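You operate a simulated robot arm through the tools that you are given. There is no shell and no other tool. Be economical: measure what you need, move in short steps, check, and stop when the job is done.

Carry out the task below with a simulated two-armed robot. There is one attempt and no reset: what you move stays moved.

## Task
Put the tag block that says "USB" from the top of the packing table on the cream card and the tag block that says "good" on the yellow fuse card. Take the lid off the steel tin and lay it down on the top of the packing table. The order is free.

Only the result counts: the job must be done as asked and must still hold three seconds after the hand-in. Knocking over, shifting, dropping, spilling or breaking anything else fails it. Lids that push on must go on centred and level and be pressed home; caps that screw on are set level and turned clockwise until they are tight.

## Robot
Two 7-joint arms with two-finger parallel grippers on one trunk, on a base that drives. Base frame: it is fixed to the floor where the robot stands at the start and does not move with it; the origin is under the middle of the robot, x ahead of it, y to its left, z up. Readings come in cm, degrees, newtons and seconds.
The left shoulder is at the start at [5, 16.5, 113], the right one opposite. With the tool pointing down near the work surface each hand reaches from about 18 to 68 cm from the robot's upright axis, wherever it stands, measured 20 degrees to its own side. Payload 3.91 kg a hand.
Tool frame (each hand has its own): the origin (TCP) lies between the finger pads and is the grasp point; the fingertips stand 3 cm ahead of it; z points along the fingers, y is the line along which they close. The gripper opens to 11 cm. The fingers are 2 cm wide and 1 cm thick; the gripper's body (4.8 by 11.2 cm) begins 5.5 cm behind the TCP.
Orientation is told as [roll, pitch, yaw] about the base's x, y, z axes, in that order, counted from this pose: with the fingers straight down and closing along the base's y, the tool's x points along the base's -x, its y along +y and its z along -z.

## Interface
- The arms move only by the tool servo_tool. It takes "left_deltas", "right_deltas" or both (then of equal length, played together; a hand with none holds still); each is one flat list of numbers, 6 for each row, row after row: the shift along the tool's x, y, z in units of 200 mm (1.0 is 200 mm), then the turn, a rotation vector about the tool's x, y, z in units of 120 degrees (1.0 is 120 degrees). In form: [tx, ty, tz, ax, ay, az, tx, ty, tz, ax, ay, az, ...]. A call has 1 to 10 rows; each row is the pose to reach, as a shift and turn from the pose commanded when the call began, along the tool's axes at that moment. "left_fingers" and "right_fingers" are, for a hand that has rows, the finger opening in cm, from 0 to 11, set as the call begins (left out, the last holds). A call with a number of a shift or a turn outside -1 to 1 is refused whole. Each row takes 0.2 s and may step no farther than 5 cm and 8.6 degrees from the row before; otherwise, or with a gripper value out of range, the whole call is refused. A pose out of reach is approached as far as the arm can. The call stops where the force on the tool passes 40 N (or 10 N more than at its start, if that is more) or the arm is blocked; 0.2 s more then pass. Each finger travels about 4.5 cm/s and halts on what it meets, pressing with about 22 N; the grip force reading is that of the motor and also rises with nothing between the fingers. The clock runs only during rows and for 0.2 s after the last one: add rows that repeat a pose to give the fingers time. The reply holds the time, the measured pose of the TCP, the force on the tool along the base axes, the opening and the grip force, in the units named above and with some noise, with the torque about the TCP (base axes, N m) and any sound that the robot's microphone picked up, and new pictures: "views" is both (left out), scene, wrist or none (wrist: the cameras of the hands that moved).
- Cameras (640 x 400 px; columns grow to the right, rows downward): "scene" is now at [11.65, 1.03, 130.43]; the picture's right is [0.09, -1.00, 0.00], its down [-0.55, -0.05, -0.83] and it looks along [0.83, 0.08, -0.55] (base axes); focal length 259 px, centre (320, 200). "left" rides on the left gripper at [7.2, -1.7, -10.3] in its tool frame; the picture's right is [0.23, 0.97, 0.00], its down [-0.76, 0.18, -0.62] and it looks along [-0.61, 0.14, 0.78] (tool axes); focal length 222 px, centre (320, 200). "right" rides on the right gripper at [7.2, 1.7, -10.3] in its tool frame; the picture's right is [-0.23, 0.97, 0.00], its down [-0.76, -0.18, -0.62] and it looks along [-0.61, -0.14, 0.78] (tool axes); focal length 222 px, centre (320, 200). There is no depth. A picture from a camera that has moved, and an enlarged one, comes with that camera's place and axes in the base frame and with its lens.
- lift_body(by): slides the trunk up (or, below 0, down) by that many cm; the arms and the scene camera ride with it, the base frame stays. It gives what a move gives, with no picture.
- steer(legs): drives the robot by 1 to 6 legs, each [ahead, left, turn to the left] in cm, cm and degrees, along the robot's own axes; the way and the turn of a leg run together, so that a leg with both is an arc; at most 150 cm and 180 degrees a leg. The arms and the cameras ride along, it lands a little off, and it stops where it bumps. It gives what a move gives, and a new picture of the scene camera.
- pan_tilt(pan, tilt): turns the head with the scene camera to pan (to the left, within 80 degrees either way) and tilt (down, from -29 to 69), counted from straight ahead of the robot. It gives what a move gives, and a new picture of the scene camera.
- zoom(camera, box): a new picture of the part [left, top, right, bottom] of that camera's present view, enlarged. No time passes.
- finish_job(): hands the job in; it is judged then, once.

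Go step by step. Nothing tells you exact positions but the pictures and the camera data: compare them with the known pose of the tool, close in by small moves and look again before you grip or let go. The budget is 165 turns and 260 pictures, counting those below and the enlarged ones. Unless the task says otherwise, let go and move clear before handing in, and close with one line.

The tools are called after "Call:" by a JSON object that holds its "method" and its "body". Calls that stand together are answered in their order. servo_tool: Moves the arms, as the interface text tells. Its arguments: {"type":"object","properties":{"left_deltas":{"type":"array","items":{"type":"number"}},"left_fingers":{"type":"number"},"right_deltas":{"type":"array","items":{"type":"number"}},"right_fingers":{"type":"number"},"views":{"type":"string","enum":["both","scene","wrist","none"]}},"required":[]} The other tools are called the same way: lift_body (by) slides the trunk up or down; steer (legs) drives the base; pan_tilt (pan, tilt) turns the head that bears the scene camera; zoom (camera, box) takes an enlarged picture of a part of a camera's view; finish_job () hands the job in.

At the start:

```text
clock: 0.0
left_position: [50.83, 26.12, 103.54]
left_tcp_rot: [0.0, -0.1, 0.0]
left_force: [0.0, -0.3, -0.1]
left_moment: [0.03, -0.02, -0.02]
left_opening: 11.02
left_grasp_force: 0.0
right_position: [39.63, -12.8, 112.43]
right_tcp_rot: [-0.1, 0.0, -0.1]
right_force: [-0.1, -0.4, -0.1]
right_moment: [-0.01, 0.01, 0.02]
right_opening: 11.03
right_grasp_force: 0.0
trunk travel left (down, up): [-35.0, 15.3]
robot x, y, heading: [-0.08, 0.08, 0.0]
head pan, tilt: [5.4, 33.4]
```

scene: 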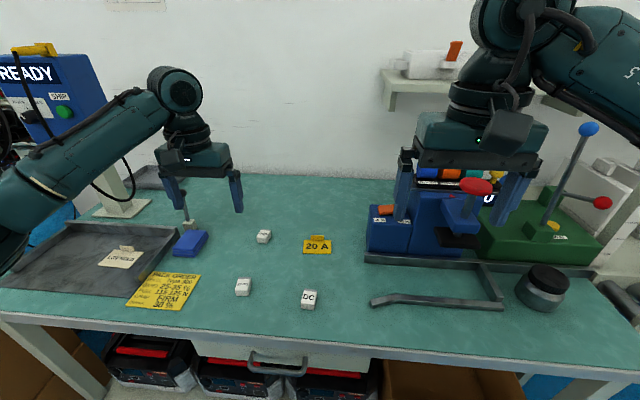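
right: 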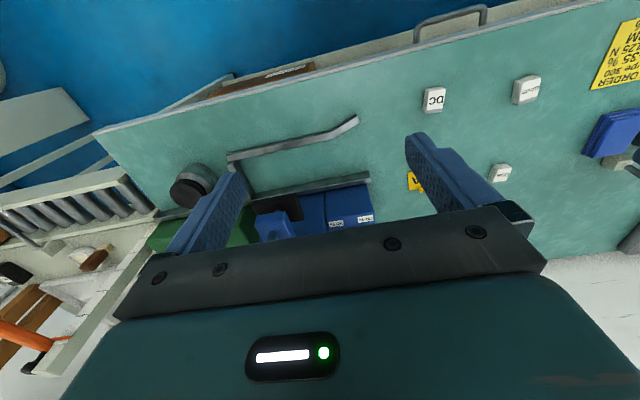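
left: 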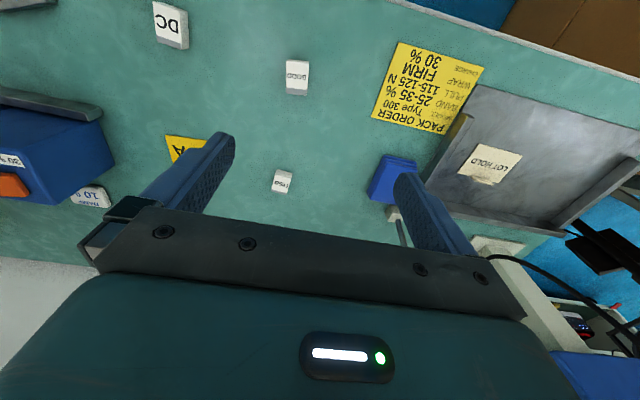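

I see three white tag blocks, a yellow "20 A" card, a cream "LOT HOLD" card in the tray, and a steel tin with a dark lid. I'll enlarge to read the labels.

Call:
{"method": "zoom", "body": {"camera": "scene", "box": [220, 220, 340, 315]}}

Call:
{"method": "zoom", "body": {"camera": "left", "box": [250, 40, 330, 210]}}

Call:
{"method": "zoom", "body": {"camera": "scene", "box": [360, 160, 640, 335]}}

Call:
{"method": "zoom", "body": {"camera": "scene", "box": [0, 190, 220, 328]}}

```text
4.21 times, centred on (280, 268) of scene
camera zoom: at [11.65, 1.03, 130.43], right [0.09, -1.0, 0.0], down [-0.55, -0.05, -0.83], along [0.83, 0.08, -0.55], focal length 1092 px, centre (488, -84)
```

zoom: 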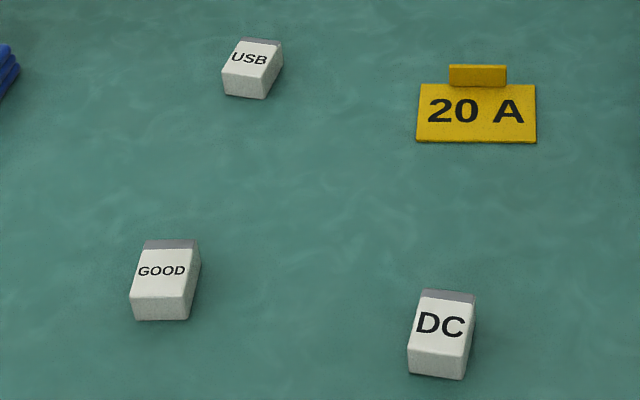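

```text
2.35 times, centred on (290, 125) of left
camera zoom: at [43.59, 24.31, 113.92], right [-0.23, 0.97, 0.0], down [0.76, 0.18, 0.62], along [0.61, 0.14, -0.78], focal length 523 px, centre (391, 376)
```

zoom: 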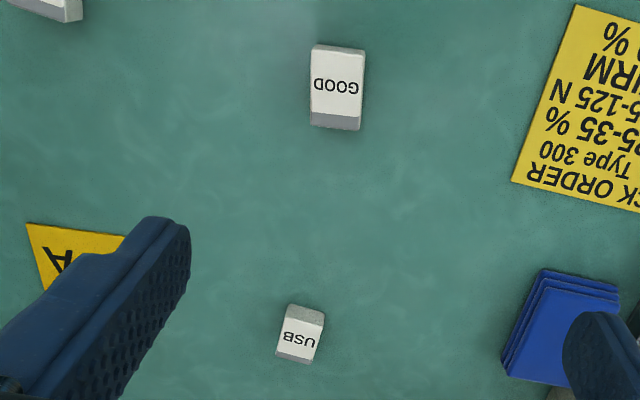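

```text
2.29 times, centred on (500, 248) of scene
camera zoom: at [11.65, 1.03, 130.43], right [0.09, -1.0, 0.0], down [-0.55, -0.05, -0.83], along [0.83, 0.08, -0.55], focal length 593 px, centre (-91, 91)
```

zoom: 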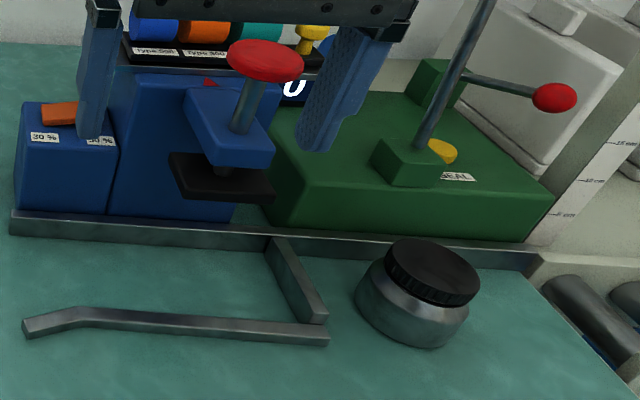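

```text
2.90 times, centred on (110, 259) of scene
camera zoom: at [11.65, 1.03, 130.43], right [0.09, -1.0, 0.0], down [-0.55, -0.05, -0.83], along [0.83, 0.08, -0.55], focal length 752 px, centre (929, 29)
```

zoom: 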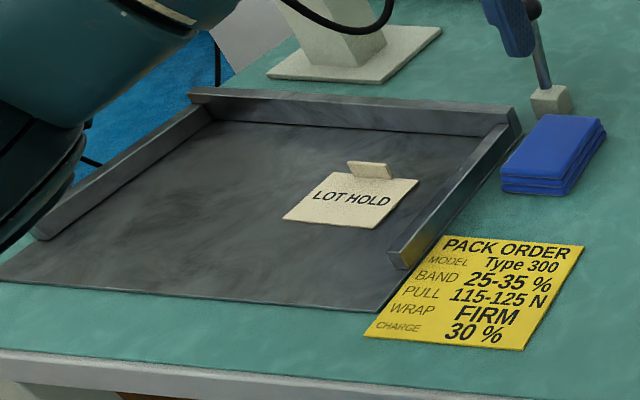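

The blocks lie at about USB (68, 23) and GOOD (50, 23). The 20 A card is at (66, 7), the cream card at (56, 60) and the tin lid at (53, -44). I'll start with GOOD, bringing the left hand above it.

Call:
{"method": "servo_tool", "body": {"left_deltas": [0.013, -0.053, 0.2, 0, 0, -0.02, 0.026, -0.106, 0.4, 0, 0, -0.04, 0.04, -0.16, 0.6, 0, 0, -0.058, 0.04, -0.16, 0.6, 0, 0, -0.058], "left_fingers": 6, "views": "both"}}

```text
clock: 1.0
left_position: [49.97, 22.83, 91.7]
left_tcp_rot: [-0.1, 0.0, 7.0]
left_force: [0.3, -0.1, 0.1]
left_moment: [0.01, 0.04, 0.0]
left_opening: 6.02
left_grasp_force: 0.1
right_position: [39.64, -12.85, 112.44]
right_tcp_rot: [0.0, 0.0, -0.1]
right_force: [0.9, -0.8, 0.1]
right_moment: [-0.04, 0.0, 0.04]
right_opening: 10.97
right_grasp_force: 0.1
trunk travel left (down, up): [-35.0, 15.3]
robot x, y, heading: [-0.18, 0.27, 0.2]
head pan, tilt: [5.4, 33.4]
camera scene: at [11.64, 1.03, 130.43], right [0.09, -1.0, 0.0], down [-0.55, -0.05, -0.83], along [0.83, 0.08, -0.55], focal length 259 px, centre (320, 200)
camera left: at [42.99, 20.07, 101.97], right [-0.34, 0.94, 0.0], down [0.73, 0.27, 0.62], along [0.59, 0.21, -0.78], focal length 222 px, centre (320, 200)
```

scene: 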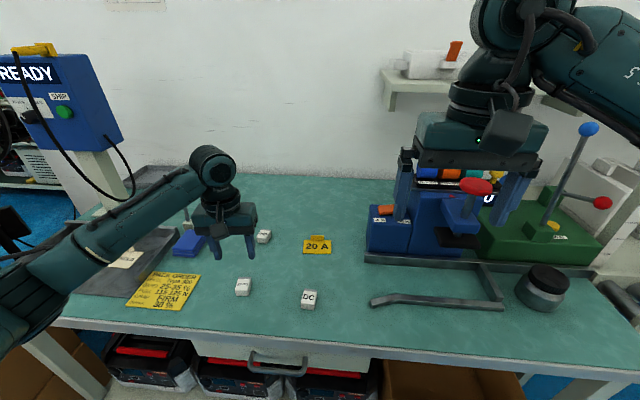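
left: 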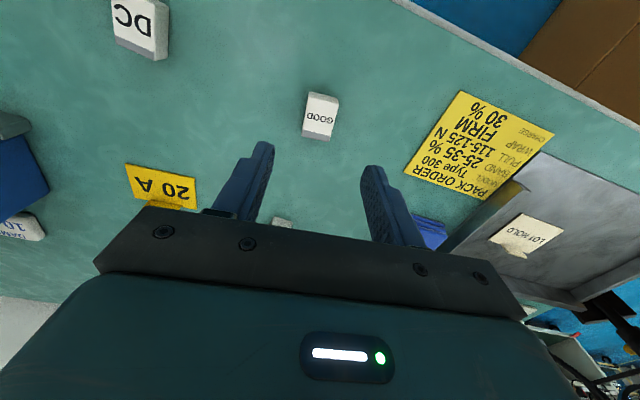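

The wrist camera puts GOOD at about (49.9, 22.5), which matches the scene view. I'll zoom to check its yaw before going down.

Call:
{"method": "zoom", "body": {"camera": "left", "box": [280, 80, 360, 150]}}

```text
5.71 times, centred on (320, 115) of left
camera zoom: at [42.99, 20.07, 101.97], right [-0.34, 0.94, 0.0], down [0.73, 0.27, 0.62], along [0.59, 0.21, -0.78], focal length 1269 px, centre (320, 686)
```

zoom: 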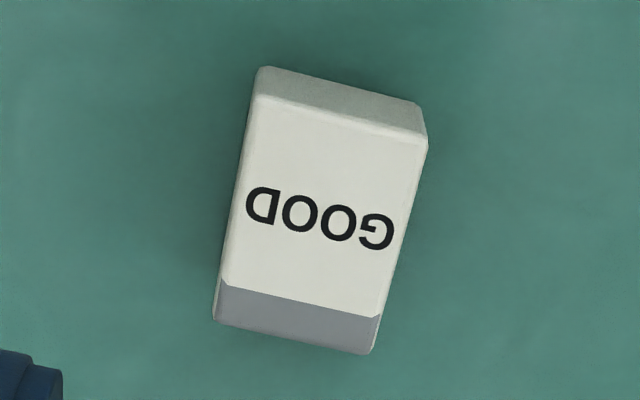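

The yaw matches at 7° and the block centre is about (50.2, 22.5). I'll descend and grip.

Call:
{"method": "servo_tool", "body": {"left_deltas": [-0.01, -0.0175, 0.2, 0, 0, 0, -0.01, -0.0175, 0.4, 0, 0, 0, -0.01, -0.0175, 0.5, 0, 0, 0, -0.01, -0.0175, 0.5, 0, 0, 0], "views": "wrist"}}

```text
clock: 2.0
left_position: [50.21, 22.46, 81.62]
left_tcp_rot: [0.0, 0.0, 6.9]
left_force: [0.0, 0.4, 0.2]
left_moment: [0.0, 0.0, -0.01]
left_opening: 5.99
left_grasp_force: 0.2
right_position: [39.59, -12.76, 112.45]
right_tcp_rot: [-0.1, 0.1, 0.0]
right_force: [-0.3, 0.3, 0.2]
right_moment: [-0.01, 0.0, -0.01]
right_opening: 11.02
right_grasp_force: 0.1
trunk travel left (down, up): [-35.0, 15.3]
robot x, y, heading: [-0.26, -0.28, 0.2]
head pan, tilt: [5.4, 33.4]
camera left: at [43.22, 19.68, 91.98], right [-0.34, 0.94, 0.0], down [0.73, 0.27, 0.62], along [0.58, 0.21, -0.78], focal length 222 px, centre (320, 200)
```

left: 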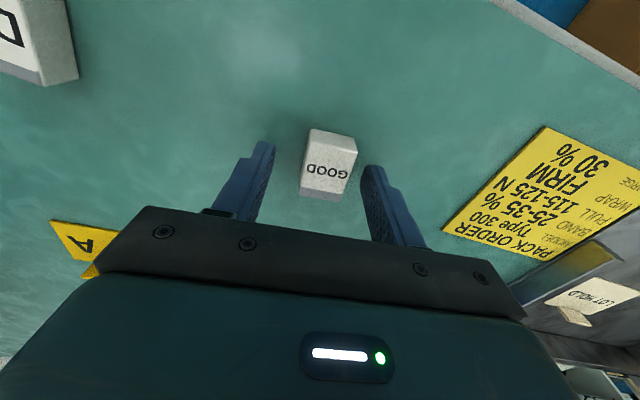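

Call:
{"method": "zoom", "body": {"camera": "left", "box": [240, 110, 410, 216]}}

```text
3.76 times, centred on (325, 163) of left
camera zoom: at [43.22, 19.68, 91.98], right [-0.34, 0.94, 0.0], down [0.73, 0.27, 0.62], along [0.58, 0.21, -0.78], focal length 836 px, centre (301, 339)
```

zoom: 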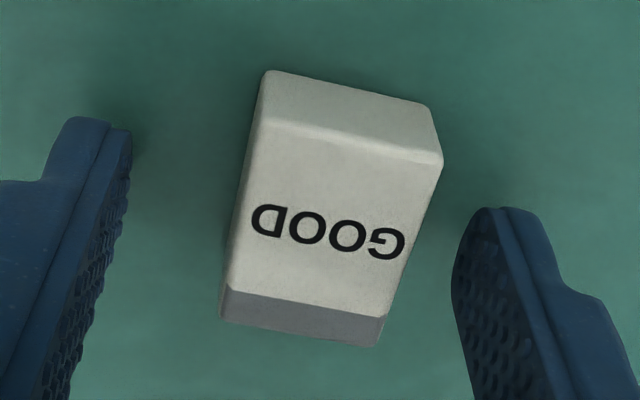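

The block sits between the fingers, slightly toward +y. I'll shift a little, lower 0.3 cm and close.

Call:
{"method": "servo_tool", "body": {"left_deltas": [0, 0.018, 0.017, 0, 0, 0, 0, 0.018, 0.017, 0, 0, 0], "views": "none"}}

Call:
{"method": "servo_tool", "body": {"left_deltas": [0, 0, 0, 0, 0, 0, 0, 0, 0, 0, 0, 0, 0, 0, 0, 0, 0, 0, 0, 0, 0, 0, 0, 0], "left_fingers": 1.5, "views": "wrist"}}

```text
clock: 2.6
left_position: [50.23, 22.83, 81.31]
left_tcp_rot: [0.1, -0.1, 6.9]
left_force: [0.1, 0.4, 0.6]
left_moment: [-0.04, -0.01, 0.0]
left_opening: 6.0
left_grasp_force: 0.1
right_position: [39.51, -12.86, 112.38]
right_tcp_rot: [-0.1, 0.0, 0.0]
right_force: [-0.2, -0.3, 0.6]
right_moment: [0.0, -0.01, -0.04]
right_opening: 11.0
right_grasp_force: 0.1
trunk travel left (down, up): [-35.0, 15.3]
robot x, y, heading: [-0.19, 0.3, -0.1]
head pan, tilt: [5.4, 33.4]
```

```text
clock: 3.6
left_position: [50.09, 22.82, 81.36]
left_tcp_rot: [0.0, 0.0, 7.0]
left_force: [-0.4, 0.7, 0.0]
left_moment: [0.02, -0.01, -0.01]
left_opening: 2.89
left_grasp_force: 22.3
right_position: [39.69, -12.91, 112.35]
right_tcp_rot: [-0.1, 0.0, 0.1]
right_force: [1.0, -0.4, 0.2]
right_moment: [-0.01, -0.04, 0.0]
right_opening: 10.98
right_grasp_force: 0.0
trunk travel left (down, up): [-35.0, 15.3]
robot x, y, heading: [-0.26, 0.53, 0.1]
head pan, tilt: [5.4, 33.4]
camera left: at [43.22, 20.03, 91.71], right [-0.34, 0.94, 0.0], down [0.73, 0.27, 0.62], along [0.58, 0.21, -0.78], focal length 222 px, centre (320, 200)
```

left: 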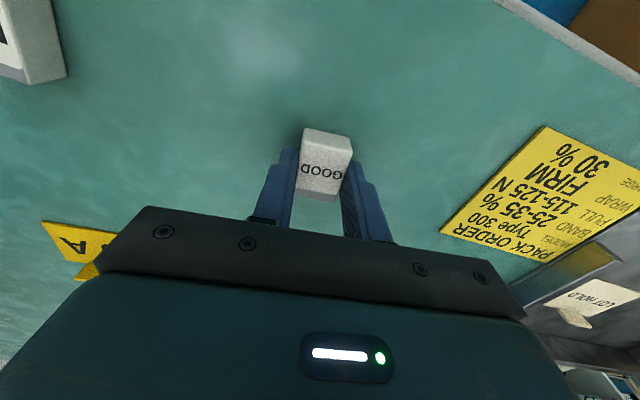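

GOOD is gripped at an opening of 2.9 cm. I'll lift and carry it over the yellow card.

Call:
{"method": "servo_tool", "body": {"left_deltas": [0, 0, -0.22, 0, 0, 0, 0, 0, -0.44, 0, 0, 0, -0.136, -0.176, -0.44, 0, 0, 0.005, -0.271, -0.352, -0.44, 0, 0, 0.01, -0.407, -0.527, -0.44, 0, 0, 0.015, -0.542, -0.703, -0.44, 0, 0, 0.02, -0.678, -0.879, -0.44, 0, 0, 0.025, -0.678, -0.879, -0.44, 0, 0, 0.025], "views": "both"}}

```text
clock: 5.4
left_position: [64.03, 7.95, 90.21]
left_tcp_rot: [0.0, -0.2, 3.9]
left_force: [0.5, -0.4, 0.2]
left_moment: [0.01, 0.02, 0.03]
left_opening: 1.49
left_grasp_force: 0.1
left hand out of reach, approached as far as the arm can: row 7, 8
right_position: [39.64, -12.95, 112.47]
right_tcp_rot: [0.0, 0.0, 0.0]
right_force: [0.5, 0.3, 0.4]
right_moment: [0.0, -0.01, 0.02]
right_opening: 11.0
right_grasp_force: 0.0
trunk travel left (down, up): [-35.0, 15.3]
robot x, y, heading: [-0.14, 0.06, -0.1]
head pan, tilt: [5.4, 33.4]
camera scene: at [11.61, 0.97, 130.43], right [0.09, -1.0, 0.0], down [-0.55, -0.05, -0.83], along [0.83, 0.08, -0.55], focal length 259 px, centre (320, 200)
camera left: at [56.96, 5.66, 100.54], right [-0.29, 0.96, 0.0], down [0.75, 0.23, 0.62], along [0.6, 0.18, -0.78], focal length 222 px, centre (320, 200)
```

scene: 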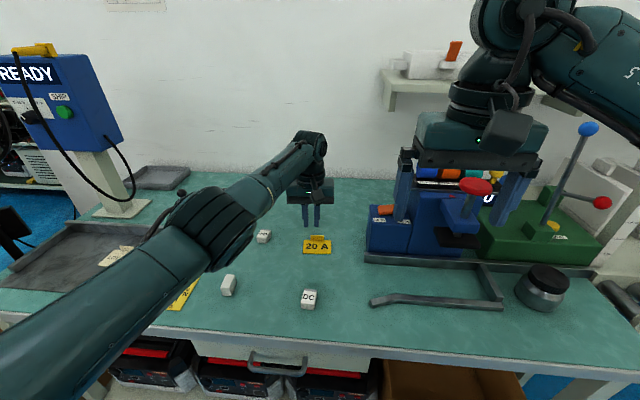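
left: 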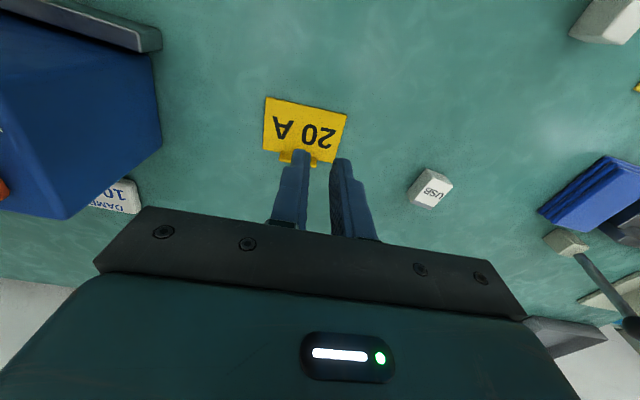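

The block slipped out, and it appears to be still on the table near its old spot. I'll enlarge it to check.

Call:
{"method": "zoom", "body": {"camera": "scene", "box": [200, 220, 340, 320]}}

```text
4.00 times, centred on (270, 270) of scene
camera zoom: at [11.61, 0.97, 130.43], right [0.09, -1.0, 0.0], down [-0.55, -0.05, -0.83], along [0.83, 0.08, -0.55], focal length 1037 px, centre (520, -80)
```

zoom: 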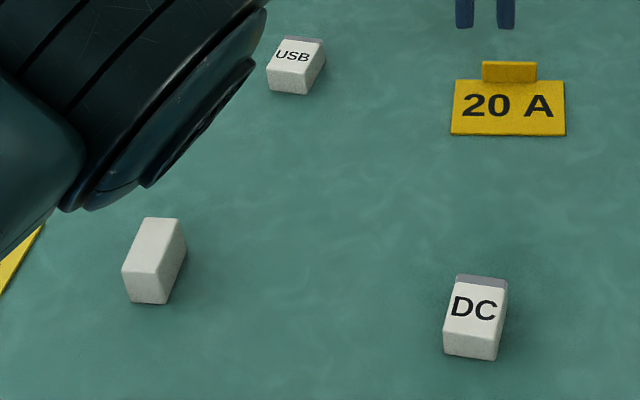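

GOOD has rolled onto its side at about (50, 26). I need to see which side carries the label so I can right it, so I'll swing the left hand back to look from the left.

Call:
{"method": "servo_tool", "body": {"left_deltas": [0.085, 0.14, -0.15, 0, 0, 0, 0.17, 0.28, -0.35, 0, 0, 0, 0.255, 0.42, -0.35, 0, 0, 0, 0.34, 0.56, -0.35, 0, 0, 0, 0.425, 0.7, -0.35, 0, 0, 0, 0.51, 0.84, -0.35, 0, 0, 0, 0.6, 0.98, -0.35, 0, 0, 0, 0.6, 0.98, -0.35, 0, 0, 0], "left_fingers": 6, "views": "both"}}

```text
refused: row 2 steps farther than a row can; nothing moved
```

Call:
{"method": "servo_tool", "body": {"left_deltas": [0.06, 0.1, -0.18, 0, 0, 0, 0.12, 0.2, -0.35, 0, 0, 0, 0.22, 0.36, -0.35, 0, 0, 0, 0.32, 0.52, -0.35, 0, 0, 0, 0.42, 0.68, -0.35, 0, 0, 0, 0.51, 0.84, -0.35, 0, 0, 0, 0.6, 0.98, -0.35, 0, 0, 0, 0.6, 0.98, -0.35, 0, 0, 0], "left_fingers": 6, "views": "both"}}

```text
clock: 7.2
left_position: [50.81, 27.07, 96.72]
left_tcp_rot: [0.0, 0.2, 4.0]
left_force: [0.3, 0.3, -0.8]
left_moment: [0.04, 0.01, 0.01]
left_opening: 6.01
left_grasp_force: 0.0
right_position: [39.69, -12.86, 112.4]
right_tcp_rot: [-0.1, 0.0, 0.1]
right_force: [0.1, -0.3, 0.5]
right_moment: [0.01, 0.02, 0.0]
right_opening: 11.0
right_grasp_force: 0.0
trunk travel left (down, up): [-35.0, 15.3]
robot x, y, heading: [-0.17, -0.09, -0.1]
head pan, tilt: [5.4, 33.4]
camera scene: at [11.66, 1.02, 130.42], right [0.09, -1.0, 0.0], down [-0.55, -0.05, -0.83], along [0.83, 0.08, -0.55], focal length 259 px, centre (320, 200)
camera left: at [43.76, 24.75, 106.98], right [-0.29, 0.96, 0.0], down [0.75, 0.23, 0.62], along [0.59, 0.18, -0.78], focal length 222 px, centre (320, 200)
```

scene: 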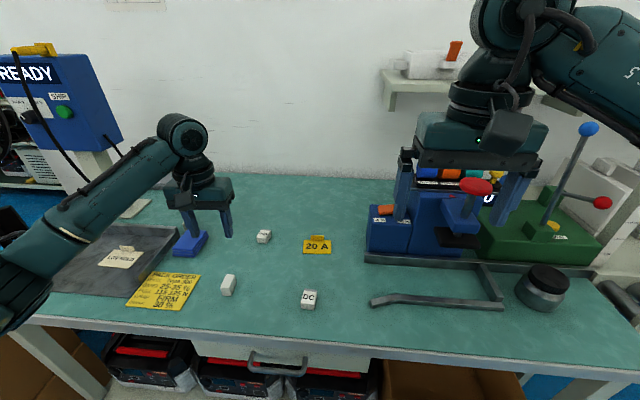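
left: 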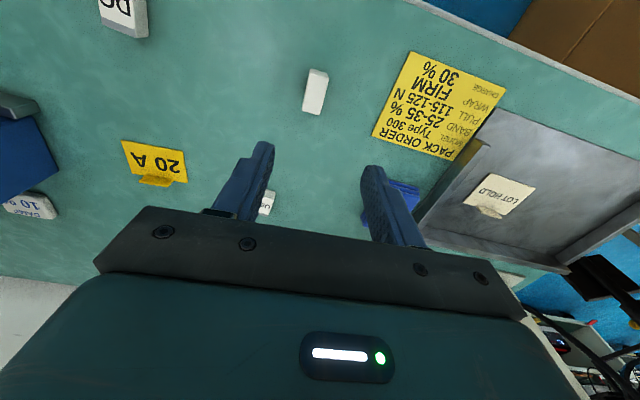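

Call:
{"method": "servo_tool", "body": {"left_deltas": [0, 0.22, 0, 0, 0, 0, 0, 0.44, 0, 0, 0, 0, 0, 0.65, 0.1, 0, 0, 0, 0, 0.65, 0.1, 0, 0, 0], "views": "wrist"}}

Call:
{"method": "zoom", "body": {"camera": "left", "box": [100, 40, 320, 180]}}

```text
clock: 8.2
left_position: [49.94, 39.92, 94.87]
left_tcp_rot: [0.0, 0.1, 4.0]
left_force: [0.9, 0.6, 0.4]
left_moment: [-0.01, -0.02, 0.0]
left_opening: 6.04
left_grasp_force: 0.1
right_position: [39.61, -12.88, 112.4]
right_tcp_rot: [0.0, 0.0, 0.1]
right_force: [0.3, 0.5, 0.0]
right_moment: [-0.04, -0.01, 0.02]
right_opening: 10.99
right_grasp_force: 0.0
trunk travel left (down, up): [-35.0, 15.3]
robot x, y, heading: [-0.24, -0.2, -0.1]
head pan, tilt: [5.4, 33.4]
camera left: at [42.85, 37.55, 105.18], right [-0.29, 0.96, 0.0], down [0.75, 0.23, 0.62], along [0.6, 0.18, -0.78], focal length 222 px, centre (320, 200)
```

left: 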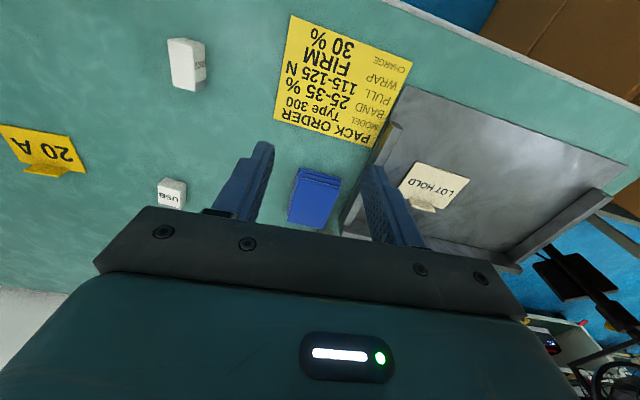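

```text
2.86 times, centred on (210, 110) of left
camera zoom: at [42.85, 37.55, 105.18], right [-0.29, 0.96, 0.0], down [0.75, 0.23, 0.62], along [0.6, 0.18, -0.78], focal length 635 px, centre (634, 457)
```

zoom: 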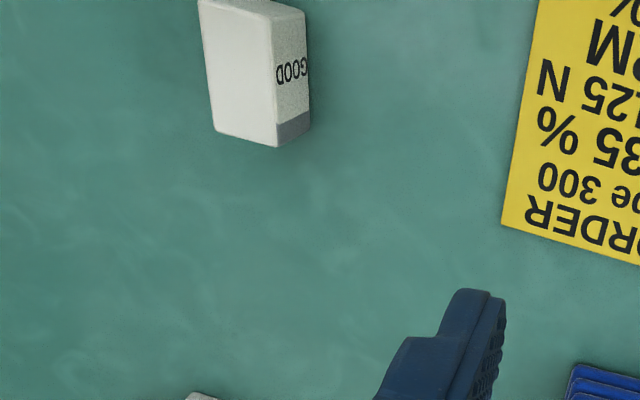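

The label faces +y, so I need to tip the top of the block toward -y. I'll bring closed fingertips high up beside the +y face.

Call:
{"method": "servo_tool", "body": {"left_deltas": [0.015, -0.2, 0.05, 0, 0, 0.015, 0.03, -0.4, 0.1, 0, 0, 0.033, 0.041, -0.518, 0.25, 0, 0, 0.033, 0.041, -0.518, 0.42, 0, 0, 0.033, 0.041, -0.518, 0.54, 0, 0, 0.033, 0.041, -0.518, 0.54, 0, 0, 0.033], "left_fingers": 0, "views": "both"}}

Call:
{"method": "zoom", "body": {"camera": "left", "box": [220, 100, 400, 212]}}

```text
clock: 9.6
left_position: [49.84, 29.11, 84.07]
left_tcp_rot: [0.0, 0.0, 0.0]
left_force: [-0.2, 0.1, -1.0]
left_moment: [-0.01, 0.07, 0.03]
left_opening: 0.0
left_grasp_force: 22.8
right_position: [39.63, -12.81, 112.47]
right_tcp_rot: [-0.2, 0.0, 0.0]
right_force: [-0.4, 0.8, 0.6]
right_moment: [0.03, 0.04, 0.02]
right_opening: 11.01
right_grasp_force: 0.1
trunk travel left (down, up): [-35.0, 15.3]
robot x, y, heading: [-0.13, -0.31, 0.2]
head pan, tilt: [5.4, 33.4]
camera scene: at [11.65, 1.03, 130.43], right [0.09, -1.0, 0.0], down [-0.55, -0.05, -0.83], along [0.83, 0.08, -0.55], focal length 259 px, centre (320, 200)
camera left: at [42.63, 27.29, 94.39], right [-0.23, 0.97, 0.0], down [0.76, 0.18, 0.62], along [0.61, 0.14, -0.78], focal length 222 px, centre (320, 200)
```

scene: 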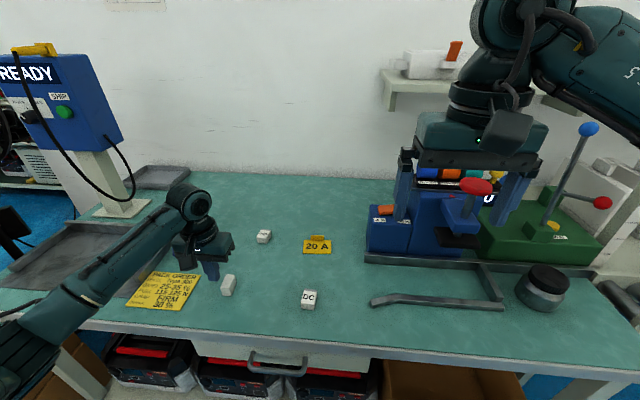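
left: 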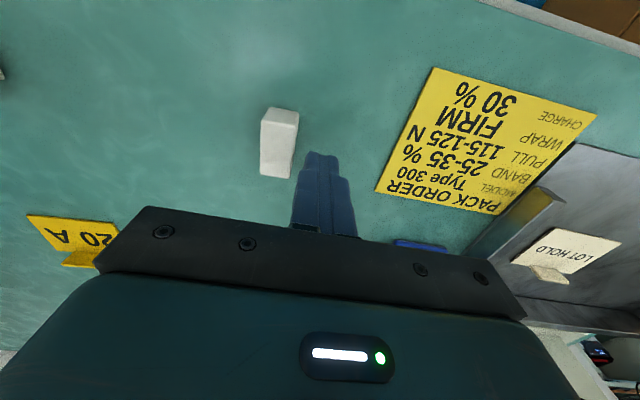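

```text
3.56 times, centred on (310, 156) of left
camera zoom: at [42.63, 27.29, 94.39], right [-0.23, 0.97, 0.0], down [0.76, 0.18, 0.62], along [0.61, 0.14, -0.78], focal length 790 px, centre (356, 356)
```

zoom: 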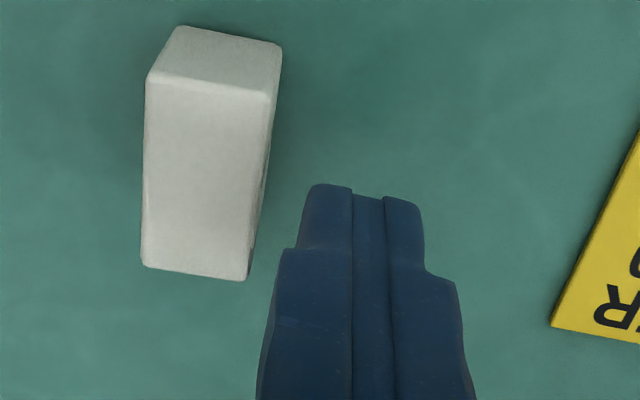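

The fingers are at the right place. I'll lower to about 2.5 cm above the table and push slowly toward -y.

Call:
{"method": "servo_tool", "body": {"left_deltas": [0, 0, 0.027, 0, 0, 0, 0, -0.03, 0.027, 0, 0, 0, 0, -0.05, 0.027, 0, 0, 0, 0, -0.065, 0.027, 0, 0, 0, 0, -0.08, 0.027, 0, 0, 0, 0, -0.095, 0.027, 0, 0, 0, 0, -0.11, 0.027, 0, 0, 0, 0, -0.125, 0.027, 0, 0, 0], "views": "wrist"}}

```text
clock: 11.4
left_position: [49.68, 26.95, 83.77]
left_tcp_rot: [-0.1, 0.0, 0.1]
left_force: [-1.9, 2.9, 6.9]
left_moment: [0.0, 0.0, -0.02]
left_opening: 0.0
left_grasp_force: 21.7
right_position: [39.61, -12.9, 112.43]
right_tcp_rot: [-0.1, 0.0, -0.1]
right_force: [-0.7, 0.4, 1.0]
right_moment: [0.0, -0.01, 0.01]
right_opening: 11.02
right_grasp_force: 0.0
trunk travel left (down, up): [-35.0, 15.3]
robot x, y, heading: [0.26, 0.19, -0.2]
head pan, tilt: [5.4, 33.4]
camera left: at [42.61, 25.05, 94.08], right [-0.23, 0.97, 0.0], down [0.76, 0.18, 0.62], along [0.61, 0.14, -0.78], focal length 222 px, centre (320, 200)
```

left: 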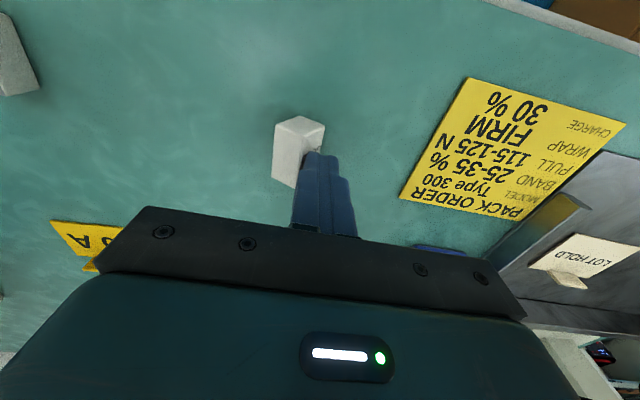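

The block is tipping as intended, so I'll keep pushing.

Call:
{"method": "servo_tool", "body": {"left_deltas": [0, -0.015, 0, 0, 0, 0, 0, -0.03, 0, 0, 0, 0, 0, -0.045, 0, 0, 0, 0, 0, -0.06, 0, 0, 0, 0, 0, -0.06, 0, 0, 0, 0], "views": "wrist"}}

```text
clock: 12.6
left_position: [49.75, 25.54, 83.68]
left_tcp_rot: [-0.1, 0.0, 0.0]
left_force: [1.9, -1.7, 7.4]
left_moment: [-0.09, -0.09, 0.02]
left_opening: 0.0
left_grasp_force: 22.5
right_position: [39.52, -12.92, 112.49]
right_tcp_rot: [-0.1, 0.0, 0.2]
right_force: [0.2, 0.1, 0.5]
right_moment: [0.01, -0.01, 0.03]
right_opening: 10.96
right_grasp_force: 0.0
trunk travel left (down, up): [-35.0, 15.3]
robot x, y, heading: [0.18, -0.33, -0.1]
head pan, tilt: [5.4, 33.4]
camera left: at [42.54, 23.73, 94.0], right [-0.23, 0.97, 0.0], down [0.76, 0.18, 0.62], along [0.61, 0.14, -0.78], focal length 222 px, centre (320, 200)
```

left: 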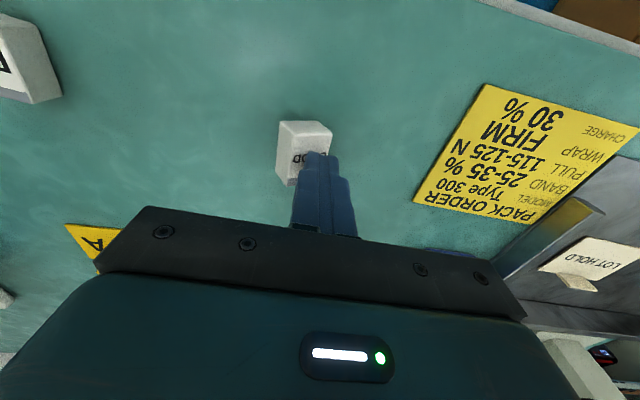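

The block is label-up again. I'll raise the hand and look.

Call:
{"method": "servo_tool", "body": {"left_deltas": [0, 0, -0.15, 0, 0, 0, 0, -0.08, -0.35, 0, 0, 0, 0, -0.08, -0.45, 0, 0, 0, 0, -0.08, -0.45, 0, 0, 0], "left_fingers": 6, "views": "wrist"}}

Call:
{"method": "zoom", "body": {"camera": "left", "box": [240, 70, 400, 170]}}

```text
clock: 13.6
left_position: [49.62, 23.93, 92.67]
left_tcp_rot: [0.0, 0.1, 0.0]
left_force: [0.5, -0.4, -0.4]
left_moment: [-0.03, 0.02, -0.01]
left_opening: 6.01
left_grasp_force: 0.2
right_position: [39.7, -12.91, 112.43]
right_tcp_rot: [-0.1, 0.0, 0.0]
right_force: [0.6, -0.2, 0.5]
right_moment: [0.0, 0.02, -0.02]
right_opening: 10.99
right_grasp_force: 0.1
trunk travel left (down, up): [-35.0, 15.3]
robot x, y, heading: [0.21, -0.01, -0.0]
head pan, tilt: [5.4, 33.4]
camera left: at [42.46, 22.1, 102.92], right [-0.23, 0.97, 0.0], down [0.76, 0.18, 0.62], along [0.61, 0.14, -0.78], focal length 222 px, centre (320, 200)
```

left: 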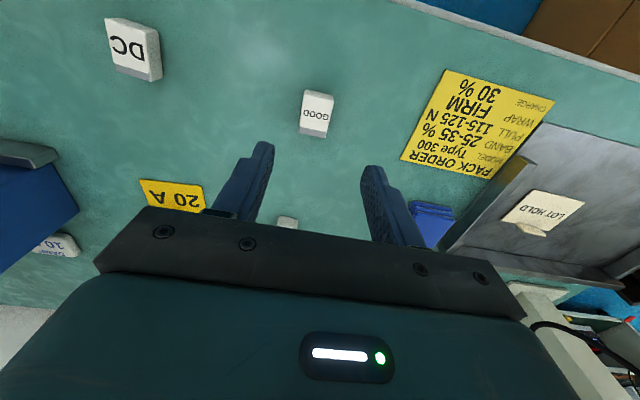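

```text
4.00 times, centred on (320, 120) of left
camera zoom: at [42.46, 22.1, 102.92], right [-0.23, 0.97, 0.0], down [0.76, 0.18, 0.62], along [0.61, 0.14, -0.78], focal length 888 px, centre (320, 520)
```

zoom: 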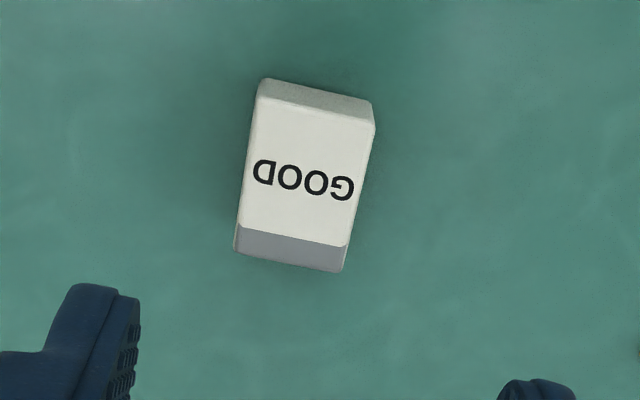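

GOOD is right way up at about (49.95, 23.35) with yaw 0. I'll go down and grip, then lift only slightly to test the hold.

Call:
{"method": "servo_tool", "body": {"left_deltas": [-0.0165, -0.029, 0.2, 0, 0, 0, -0.0165, -0.029, 0.4, 0, 0, 0, -0.0165, -0.029, 0.53, 0, 0, 0, -0.0165, -0.029, 0.56, 0, 0, 0, -0.0165, -0.029, 0.575, 0, 0, 0], "left_fingers": 6, "views": "wrist"}}

Call:
{"method": "servo_tool", "body": {"left_deltas": [0, 0, 0, 0, 0, 0, 0, 0, 0, 0, 0, 0, 0, 0, 0, 0, 0, 0, 0, 0, 0, 0, 0, 0, 0, 0, 0, 0, 0, 0], "left_fingers": 0, "views": "wrist"}}

Call:
{"method": "zoom", "body": {"camera": "left", "box": [240, 100, 400, 210]}}

```text
clock: 14.8
left_position: [50.13, 23.44, 81.18]
left_tcp_rot: [0.0, 0.0, 0.0]
left_force: [-0.3, -0.9, -0.5]
left_moment: [0.03, 0.02, 0.01]
left_opening: 6.01
left_grasp_force: 0.1
right_position: [39.43, -12.8, 112.45]
right_tcp_rot: [-0.1, 0.0, 0.1]
right_force: [-0.2, -0.1, -0.4]
right_moment: [-0.02, -0.02, -0.03]
right_opening: 11.02
right_grasp_force: 0.0
trunk travel left (down, up): [-35.0, 15.3]
robot x, y, heading: [0.15, 0.18, 0.2]
head pan, tilt: [5.4, 33.4]
camera left: at [42.96, 21.57, 91.41], right [-0.23, 0.97, 0.0], down [0.76, 0.18, 0.62], along [0.61, 0.14, -0.78], focal length 222 px, centre (320, 200)
```

left: 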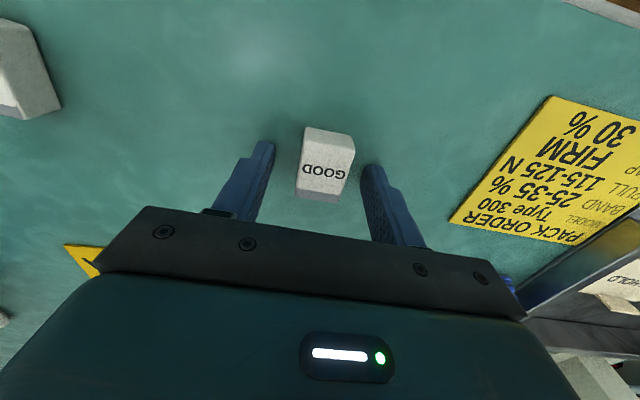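

```text
clock: 16.0
left_position: [50.24, 23.35, 81.1]
left_tcp_rot: [0.1, 0.0, 0.0]
left_force: [0.4, -0.1, 0.6]
left_moment: [0.0, 0.0, 0.02]
left_opening: 2.89
left_grasp_force: 21.7
right_position: [39.59, -12.81, 112.44]
right_tcp_rot: [-0.1, 0.0, -0.1]
right_force: [0.4, 0.3, 0.6]
right_moment: [-0.01, 0.0, 0.0]
right_opening: 10.99
right_grasp_force: 0.0
trunk travel left (down, up): [-35.0, 15.3]
robot x, y, heading: [-0.1, -0.25, 0.1]
head pan, tilt: [5.4, 33.4]
camera left: at [42.96, 21.58, 91.43], right [-0.23, 0.97, 0.0], down [0.76, 0.18, 0.62], along [0.61, 0.14, -0.78], focal length 222 px, centre (320, 200)
```

left: 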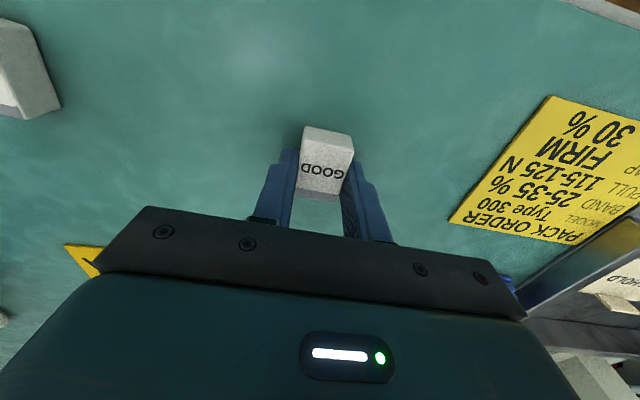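

```text
3.64 times, centred on (320, 155) of left
camera zoom: at [42.96, 21.58, 91.43], right [-0.23, 0.97, 0.0], down [0.76, 0.18, 0.62], along [0.61, 0.14, -0.78], focal length 808 px, centre (320, 364)
```

zoom: 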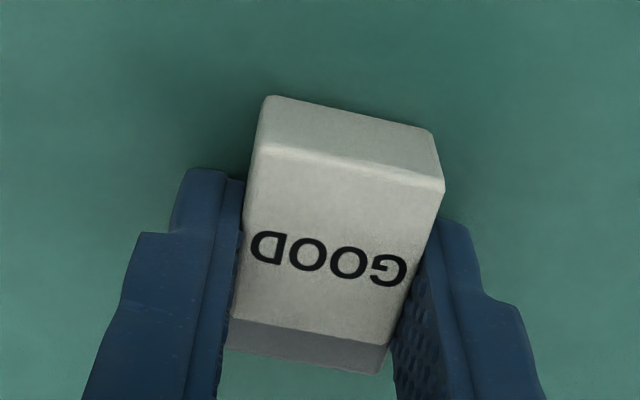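

The grip looks good. I'll lift slowly.

Call:
{"method": "servo_tool", "body": {"left_deltas": [0, 0, -0.02, 0, 0, 0, 0, 0, -0.05, 0, 0, 0, 0, 0, -0.09, 0, 0, 0, 0, 0, -0.13, 0, 0, 0, 0, 0, -0.18, 0, 0, 0, 0, 0, -0.18, 0, 0, 0], "views": "wrist"}}

```text
clock: 17.4
left_position: [50.16, 23.5, 84.83]
left_tcp_rot: [0.0, 0.0, 0.1]
left_force: [0.2, 0.0, -0.3]
left_moment: [0.02, 0.04, 0.01]
left_opening: 2.89
left_grasp_force: 22.2
right_position: [39.65, -12.79, 112.45]
right_tcp_rot: [-0.1, 0.1, 0.0]
right_force: [0.3, 0.3, -0.6]
right_moment: [0.01, -0.02, 0.0]
right_opening: 11.01
right_grasp_force: 0.0
trunk travel left (down, up): [-35.0, 15.3]
robot x, y, heading: [-0.08, 0.33, -0.2]
head pan, tilt: [5.4, 33.4]
camera left: at [42.95, 21.59, 95.05], right [-0.23, 0.97, 0.0], down [0.76, 0.18, 0.62], along [0.61, 0.14, -0.78], focal length 222 px, centre (320, 200)
```

left: 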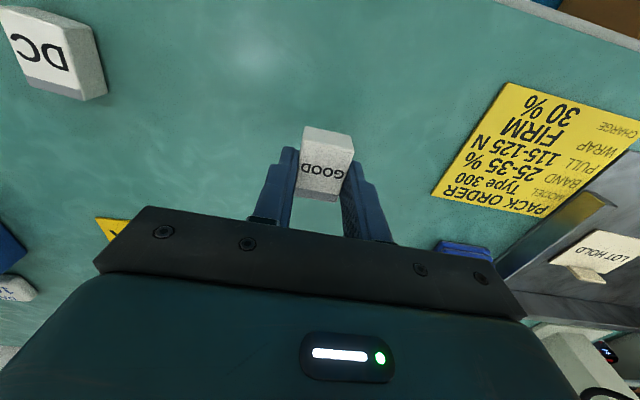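

The hold is solid this time, so slower moves work. I'll lift more and then drive ahead 6 cm for reach.

Call:
{"method": "servo_tool", "body": {"left_deltas": [0, 0, -0.04, 0, 0, 0, 0, 0, -0.1, 0, 0, 0, 0, 0, -0.16, 0, 0, 0, 0, 0, -0.22, 0, 0, 0, 0, 0, -0.26, 0, 0, 0, 0, 0, -0.28, 0, 0, 0], "views": "none"}}

Call:
{"method": "steer", "body": {"legs": [[6, 0, 0]]}}

```text
clock: 18.8
left_position: [50.35, 23.39, 90.25]
left_tcp_rot: [0.0, 0.1, 0.1]
left_force: [0.4, -1.3, -1.2]
left_moment: [-0.03, -0.02, -0.03]
left_opening: 2.89
left_grasp_force: 22.0
right_position: [39.55, -12.79, 112.65]
right_tcp_rot: [-0.1, 0.0, 0.0]
right_force: [-0.4, 0.3, 0.2]
right_moment: [-0.01, -0.01, -0.02]
right_opening: 11.0
right_grasp_force: 0.0
trunk travel left (down, up): [-35.0, 15.3]
robot x, y, heading: [0.23, 0.05, 0.1]
head pan, tilt: [5.4, 33.4]
```

```text
clock: 19.8
left_position: [56.2, 23.39, 90.25]
left_tcp_rot: [0.0, 0.1, 0.1]
left_force: [0.2, -0.1, -0.2]
left_moment: [-0.01, -0.03, -0.03]
left_opening: 2.88
left_grasp_force: 21.5
right_position: [45.86, -12.7, 112.39]
right_tcp_rot: [0.0, 0.0, 0.1]
right_force: [0.7, 0.1, 0.3]
right_moment: [0.01, 0.05, 0.0]
right_opening: 11.01
right_grasp_force: 0.1
trunk travel left (down, up): [-35.0, 15.3]
robot x, y, heading: [6.22, -0.18, -0.0]
head pan, tilt: [5.4, 33.4]
camera scene: at [17.86, 1.05, 130.41], right [0.1, -1.0, 0.0], down [-0.55, -0.05, -0.83], along [0.83, 0.08, -0.55], focal length 259 px, centre (320, 200)
```

scene: 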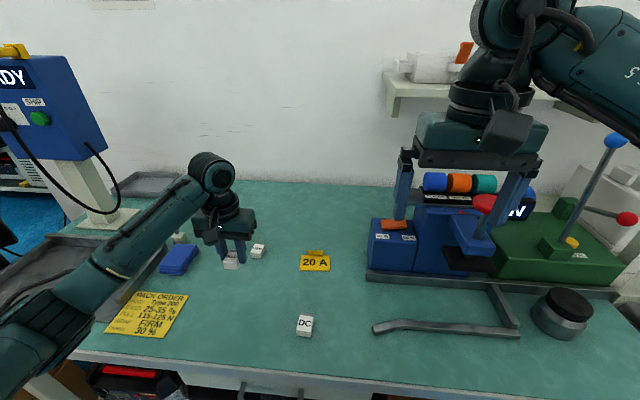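

Still held. I'll carry it gently over the yellow card at (65.6, 6.9).

Call:
{"method": "servo_tool", "body": {"left_deltas": [-0.02, -0.04, 0, 0, 0, 0, -0.06, -0.11, 0, 0, 0, 0, -0.12, -0.21, 0, 0, 0, -0.005, -0.18, -0.32, 0, 0, 0, -0.01, -0.25, -0.44, 0, 0, 0, -0.015, -0.32, -0.56, 0, 0, 0, -0.02, -0.39, -0.68, 0, 0, 0, -0.025, -0.44, -0.77, 0, 0, 0, -0.025, -0.47, -0.825, 0, 0, 0, -0.025, -0.47, -0.825, 0, 0, 0, -0.025], "views": "both"}}

Call:
{"method": "zoom", "body": {"camera": "left", "box": [220, 80, 420, 205]}}

```text
clock: 22.0
left_position: [65.8, 6.84, 90.66]
left_tcp_rot: [0.0, 0.0, 3.1]
left_force: [-0.2, 0.3, -0.6]
left_moment: [0.02, -0.01, -0.03]
left_opening: 2.89
left_grasp_force: 21.8
right_position: [45.82, -12.75, 112.48]
right_tcp_rot: [-0.1, 0.0, 0.1]
right_force: [0.2, 0.7, -0.5]
right_moment: [-0.02, 0.0, 0.01]
right_opening: 10.99
right_grasp_force: 0.0
trunk travel left (down, up): [-35.0, 15.3]
robot x, y, heading: [6.14, -0.24, -0.2]
head pan, tilt: [5.4, 33.4]
camera scene: at [17.78, 1.06, 130.42], right [0.1, -1.0, 0.0], down [-0.55, -0.05, -0.83], along [0.83, 0.08, -0.55], focal length 259 px, centre (320, 200)
camera left: at [58.73, 4.62, 100.7], right [-0.28, 0.96, 0.0], down [0.75, 0.22, 0.62], along [0.6, 0.17, -0.78], focal length 222 px, centre (320, 200)
```

scene: 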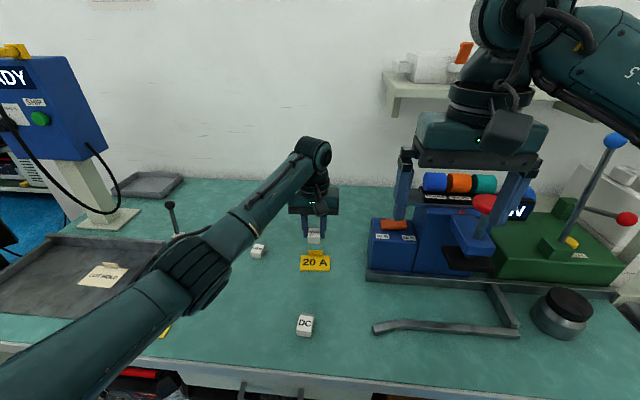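
left: 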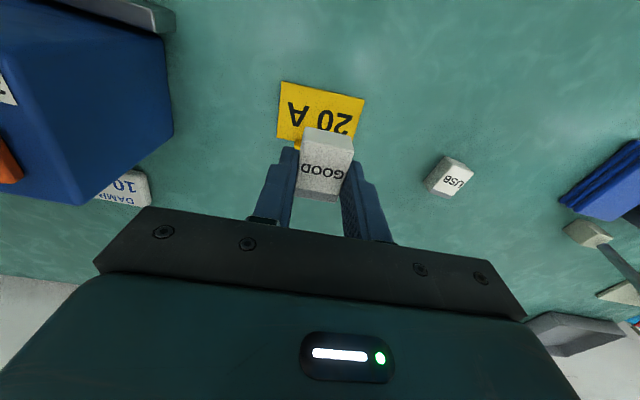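

```text
3.20 times, centred on (320, 142) of left
camera zoom: at [58.73, 4.62, 100.7], right [-0.28, 0.96, 0.0], down [0.75, 0.22, 0.62], along [0.6, 0.17, -0.78], focal length 711 px, centre (320, 384)
```

zoom: 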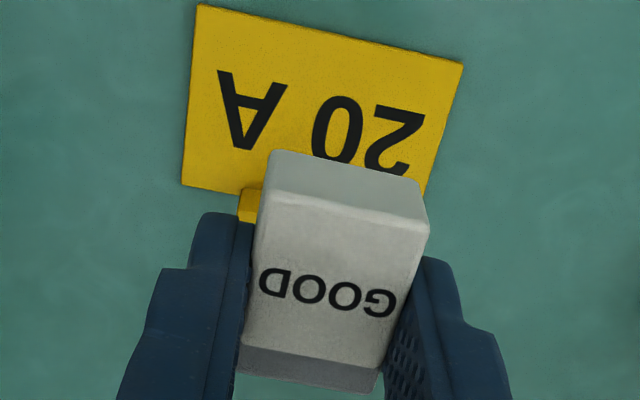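

The card centre is at about (66.2, 6.5), so the block is lined up. I'll lower gently.

Call:
{"method": "servo_tool", "body": {"left_deltas": [0, -0.01, 0.03, 0, 0, 0, 0, -0.01, 0.09, 0, 0, 0, 0, -0.01, 0.16, 0, 0, 0, 0, -0.01, 0.23, 0, 0, 0, 0, -0.01, 0.3, 0, 0, 0, 0, -0.01, 0.36, 0, 0, 0, 0, -0.01, 0.4, 0, 0, 0, 0, -0.01, 0.43, 0, 0, 0, 0, -0.01, 0.43, 0, 0, 0], "views": "both"}}

Call:
{"method": "zoom", "body": {"camera": "scene", "box": [260, 200, 370, 280]}}

```text
clock: 24.0
left_position: [65.75, 6.57, 81.73]
left_tcp_rot: [0.0, -0.1, 3.1]
left_force: [-0.4, 0.6, 0.0]
left_moment: [-0.02, 0.05, -0.01]
left_opening: 2.9
left_grasp_force: 22.4
right_position: [45.77, -12.76, 112.56]
right_tcp_rot: [-0.1, 0.0, 0.1]
right_force: [0.3, -0.1, 0.3]
right_moment: [0.01, 0.04, -0.03]
right_opening: 11.02
right_grasp_force: 0.1
trunk travel left (down, up): [-35.0, 15.3]
robot x, y, heading: [6.3, -0.22, 0.1]
head pan, tilt: [5.4, 33.4]
camera scene: at [17.78, 1.05, 130.42], right [0.1, -1.0, 0.0], down [-0.55, -0.05, -0.83], along [0.83, 0.08, -0.55], focal length 259 px, centre (320, 200)
camera left: at [58.66, 4.49, 91.93], right [-0.28, 0.96, 0.0], down [0.75, 0.22, 0.62], along [0.6, 0.17, -0.78], focal length 222 px, centre (320, 200)
```

scene: 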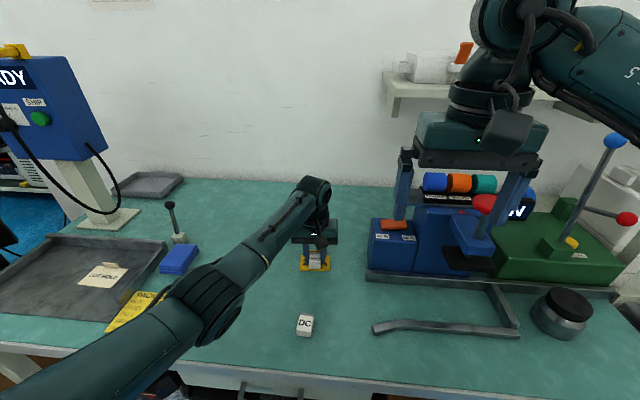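
left: 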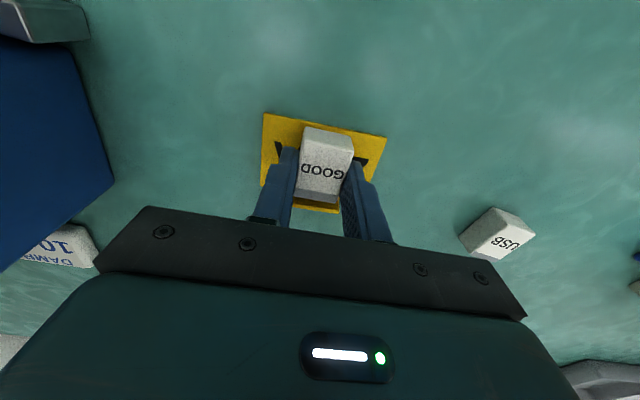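

```text
5.00 times, centred on (315, 240) of scene
camera zoom: at [17.78, 1.05, 130.42], right [0.1, -1.0, 0.0], down [-0.55, -0.05, -0.83], along [0.83, 0.08, -0.55], focal length 1296 px, centre (345, 0)
```

zoom: 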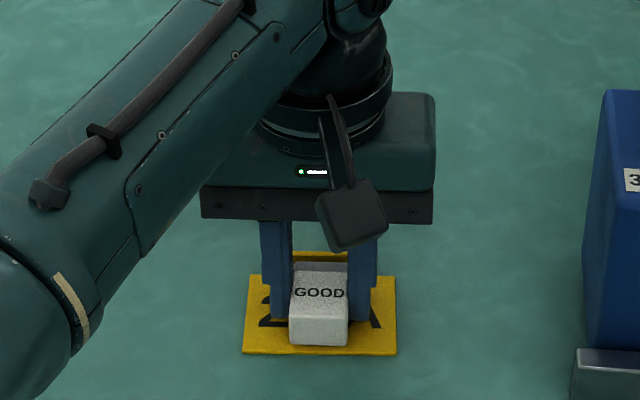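

Nearly down. I'll nudge 0.4 cm deeper onto the card and lower in small steps until it touches.

Call:
{"method": "servo_tool", "body": {"left_deltas": [-0.02, 0, 0, 0, 0, 0, -0.02, 0, 0.008, 0, 0, 0, -0.02, 0, 0.015, 0, 0, 0], "views": "none"}}

```text
clock: 24.8
left_position: [66.16, 6.86, 81.39]
left_tcp_rot: [0.0, -0.1, 3.1]
left_force: [0.2, 0.1, 3.3]
left_moment: [0.0, 0.03, 0.0]
left_opening: 2.9
left_grasp_force: 22.3
right_position: [45.83, -12.9, 112.49]
right_tcp_rot: [0.0, 0.1, 0.1]
right_force: [0.0, 0.8, 0.1]
right_moment: [0.01, -0.01, -0.04]
right_opening: 10.99
right_grasp_force: 0.0
trunk travel left (down, up): [-35.0, 15.3]
robot x, y, heading: [6.45, 0.12, -0.1]
head pan, tilt: [5.4, 33.4]
```

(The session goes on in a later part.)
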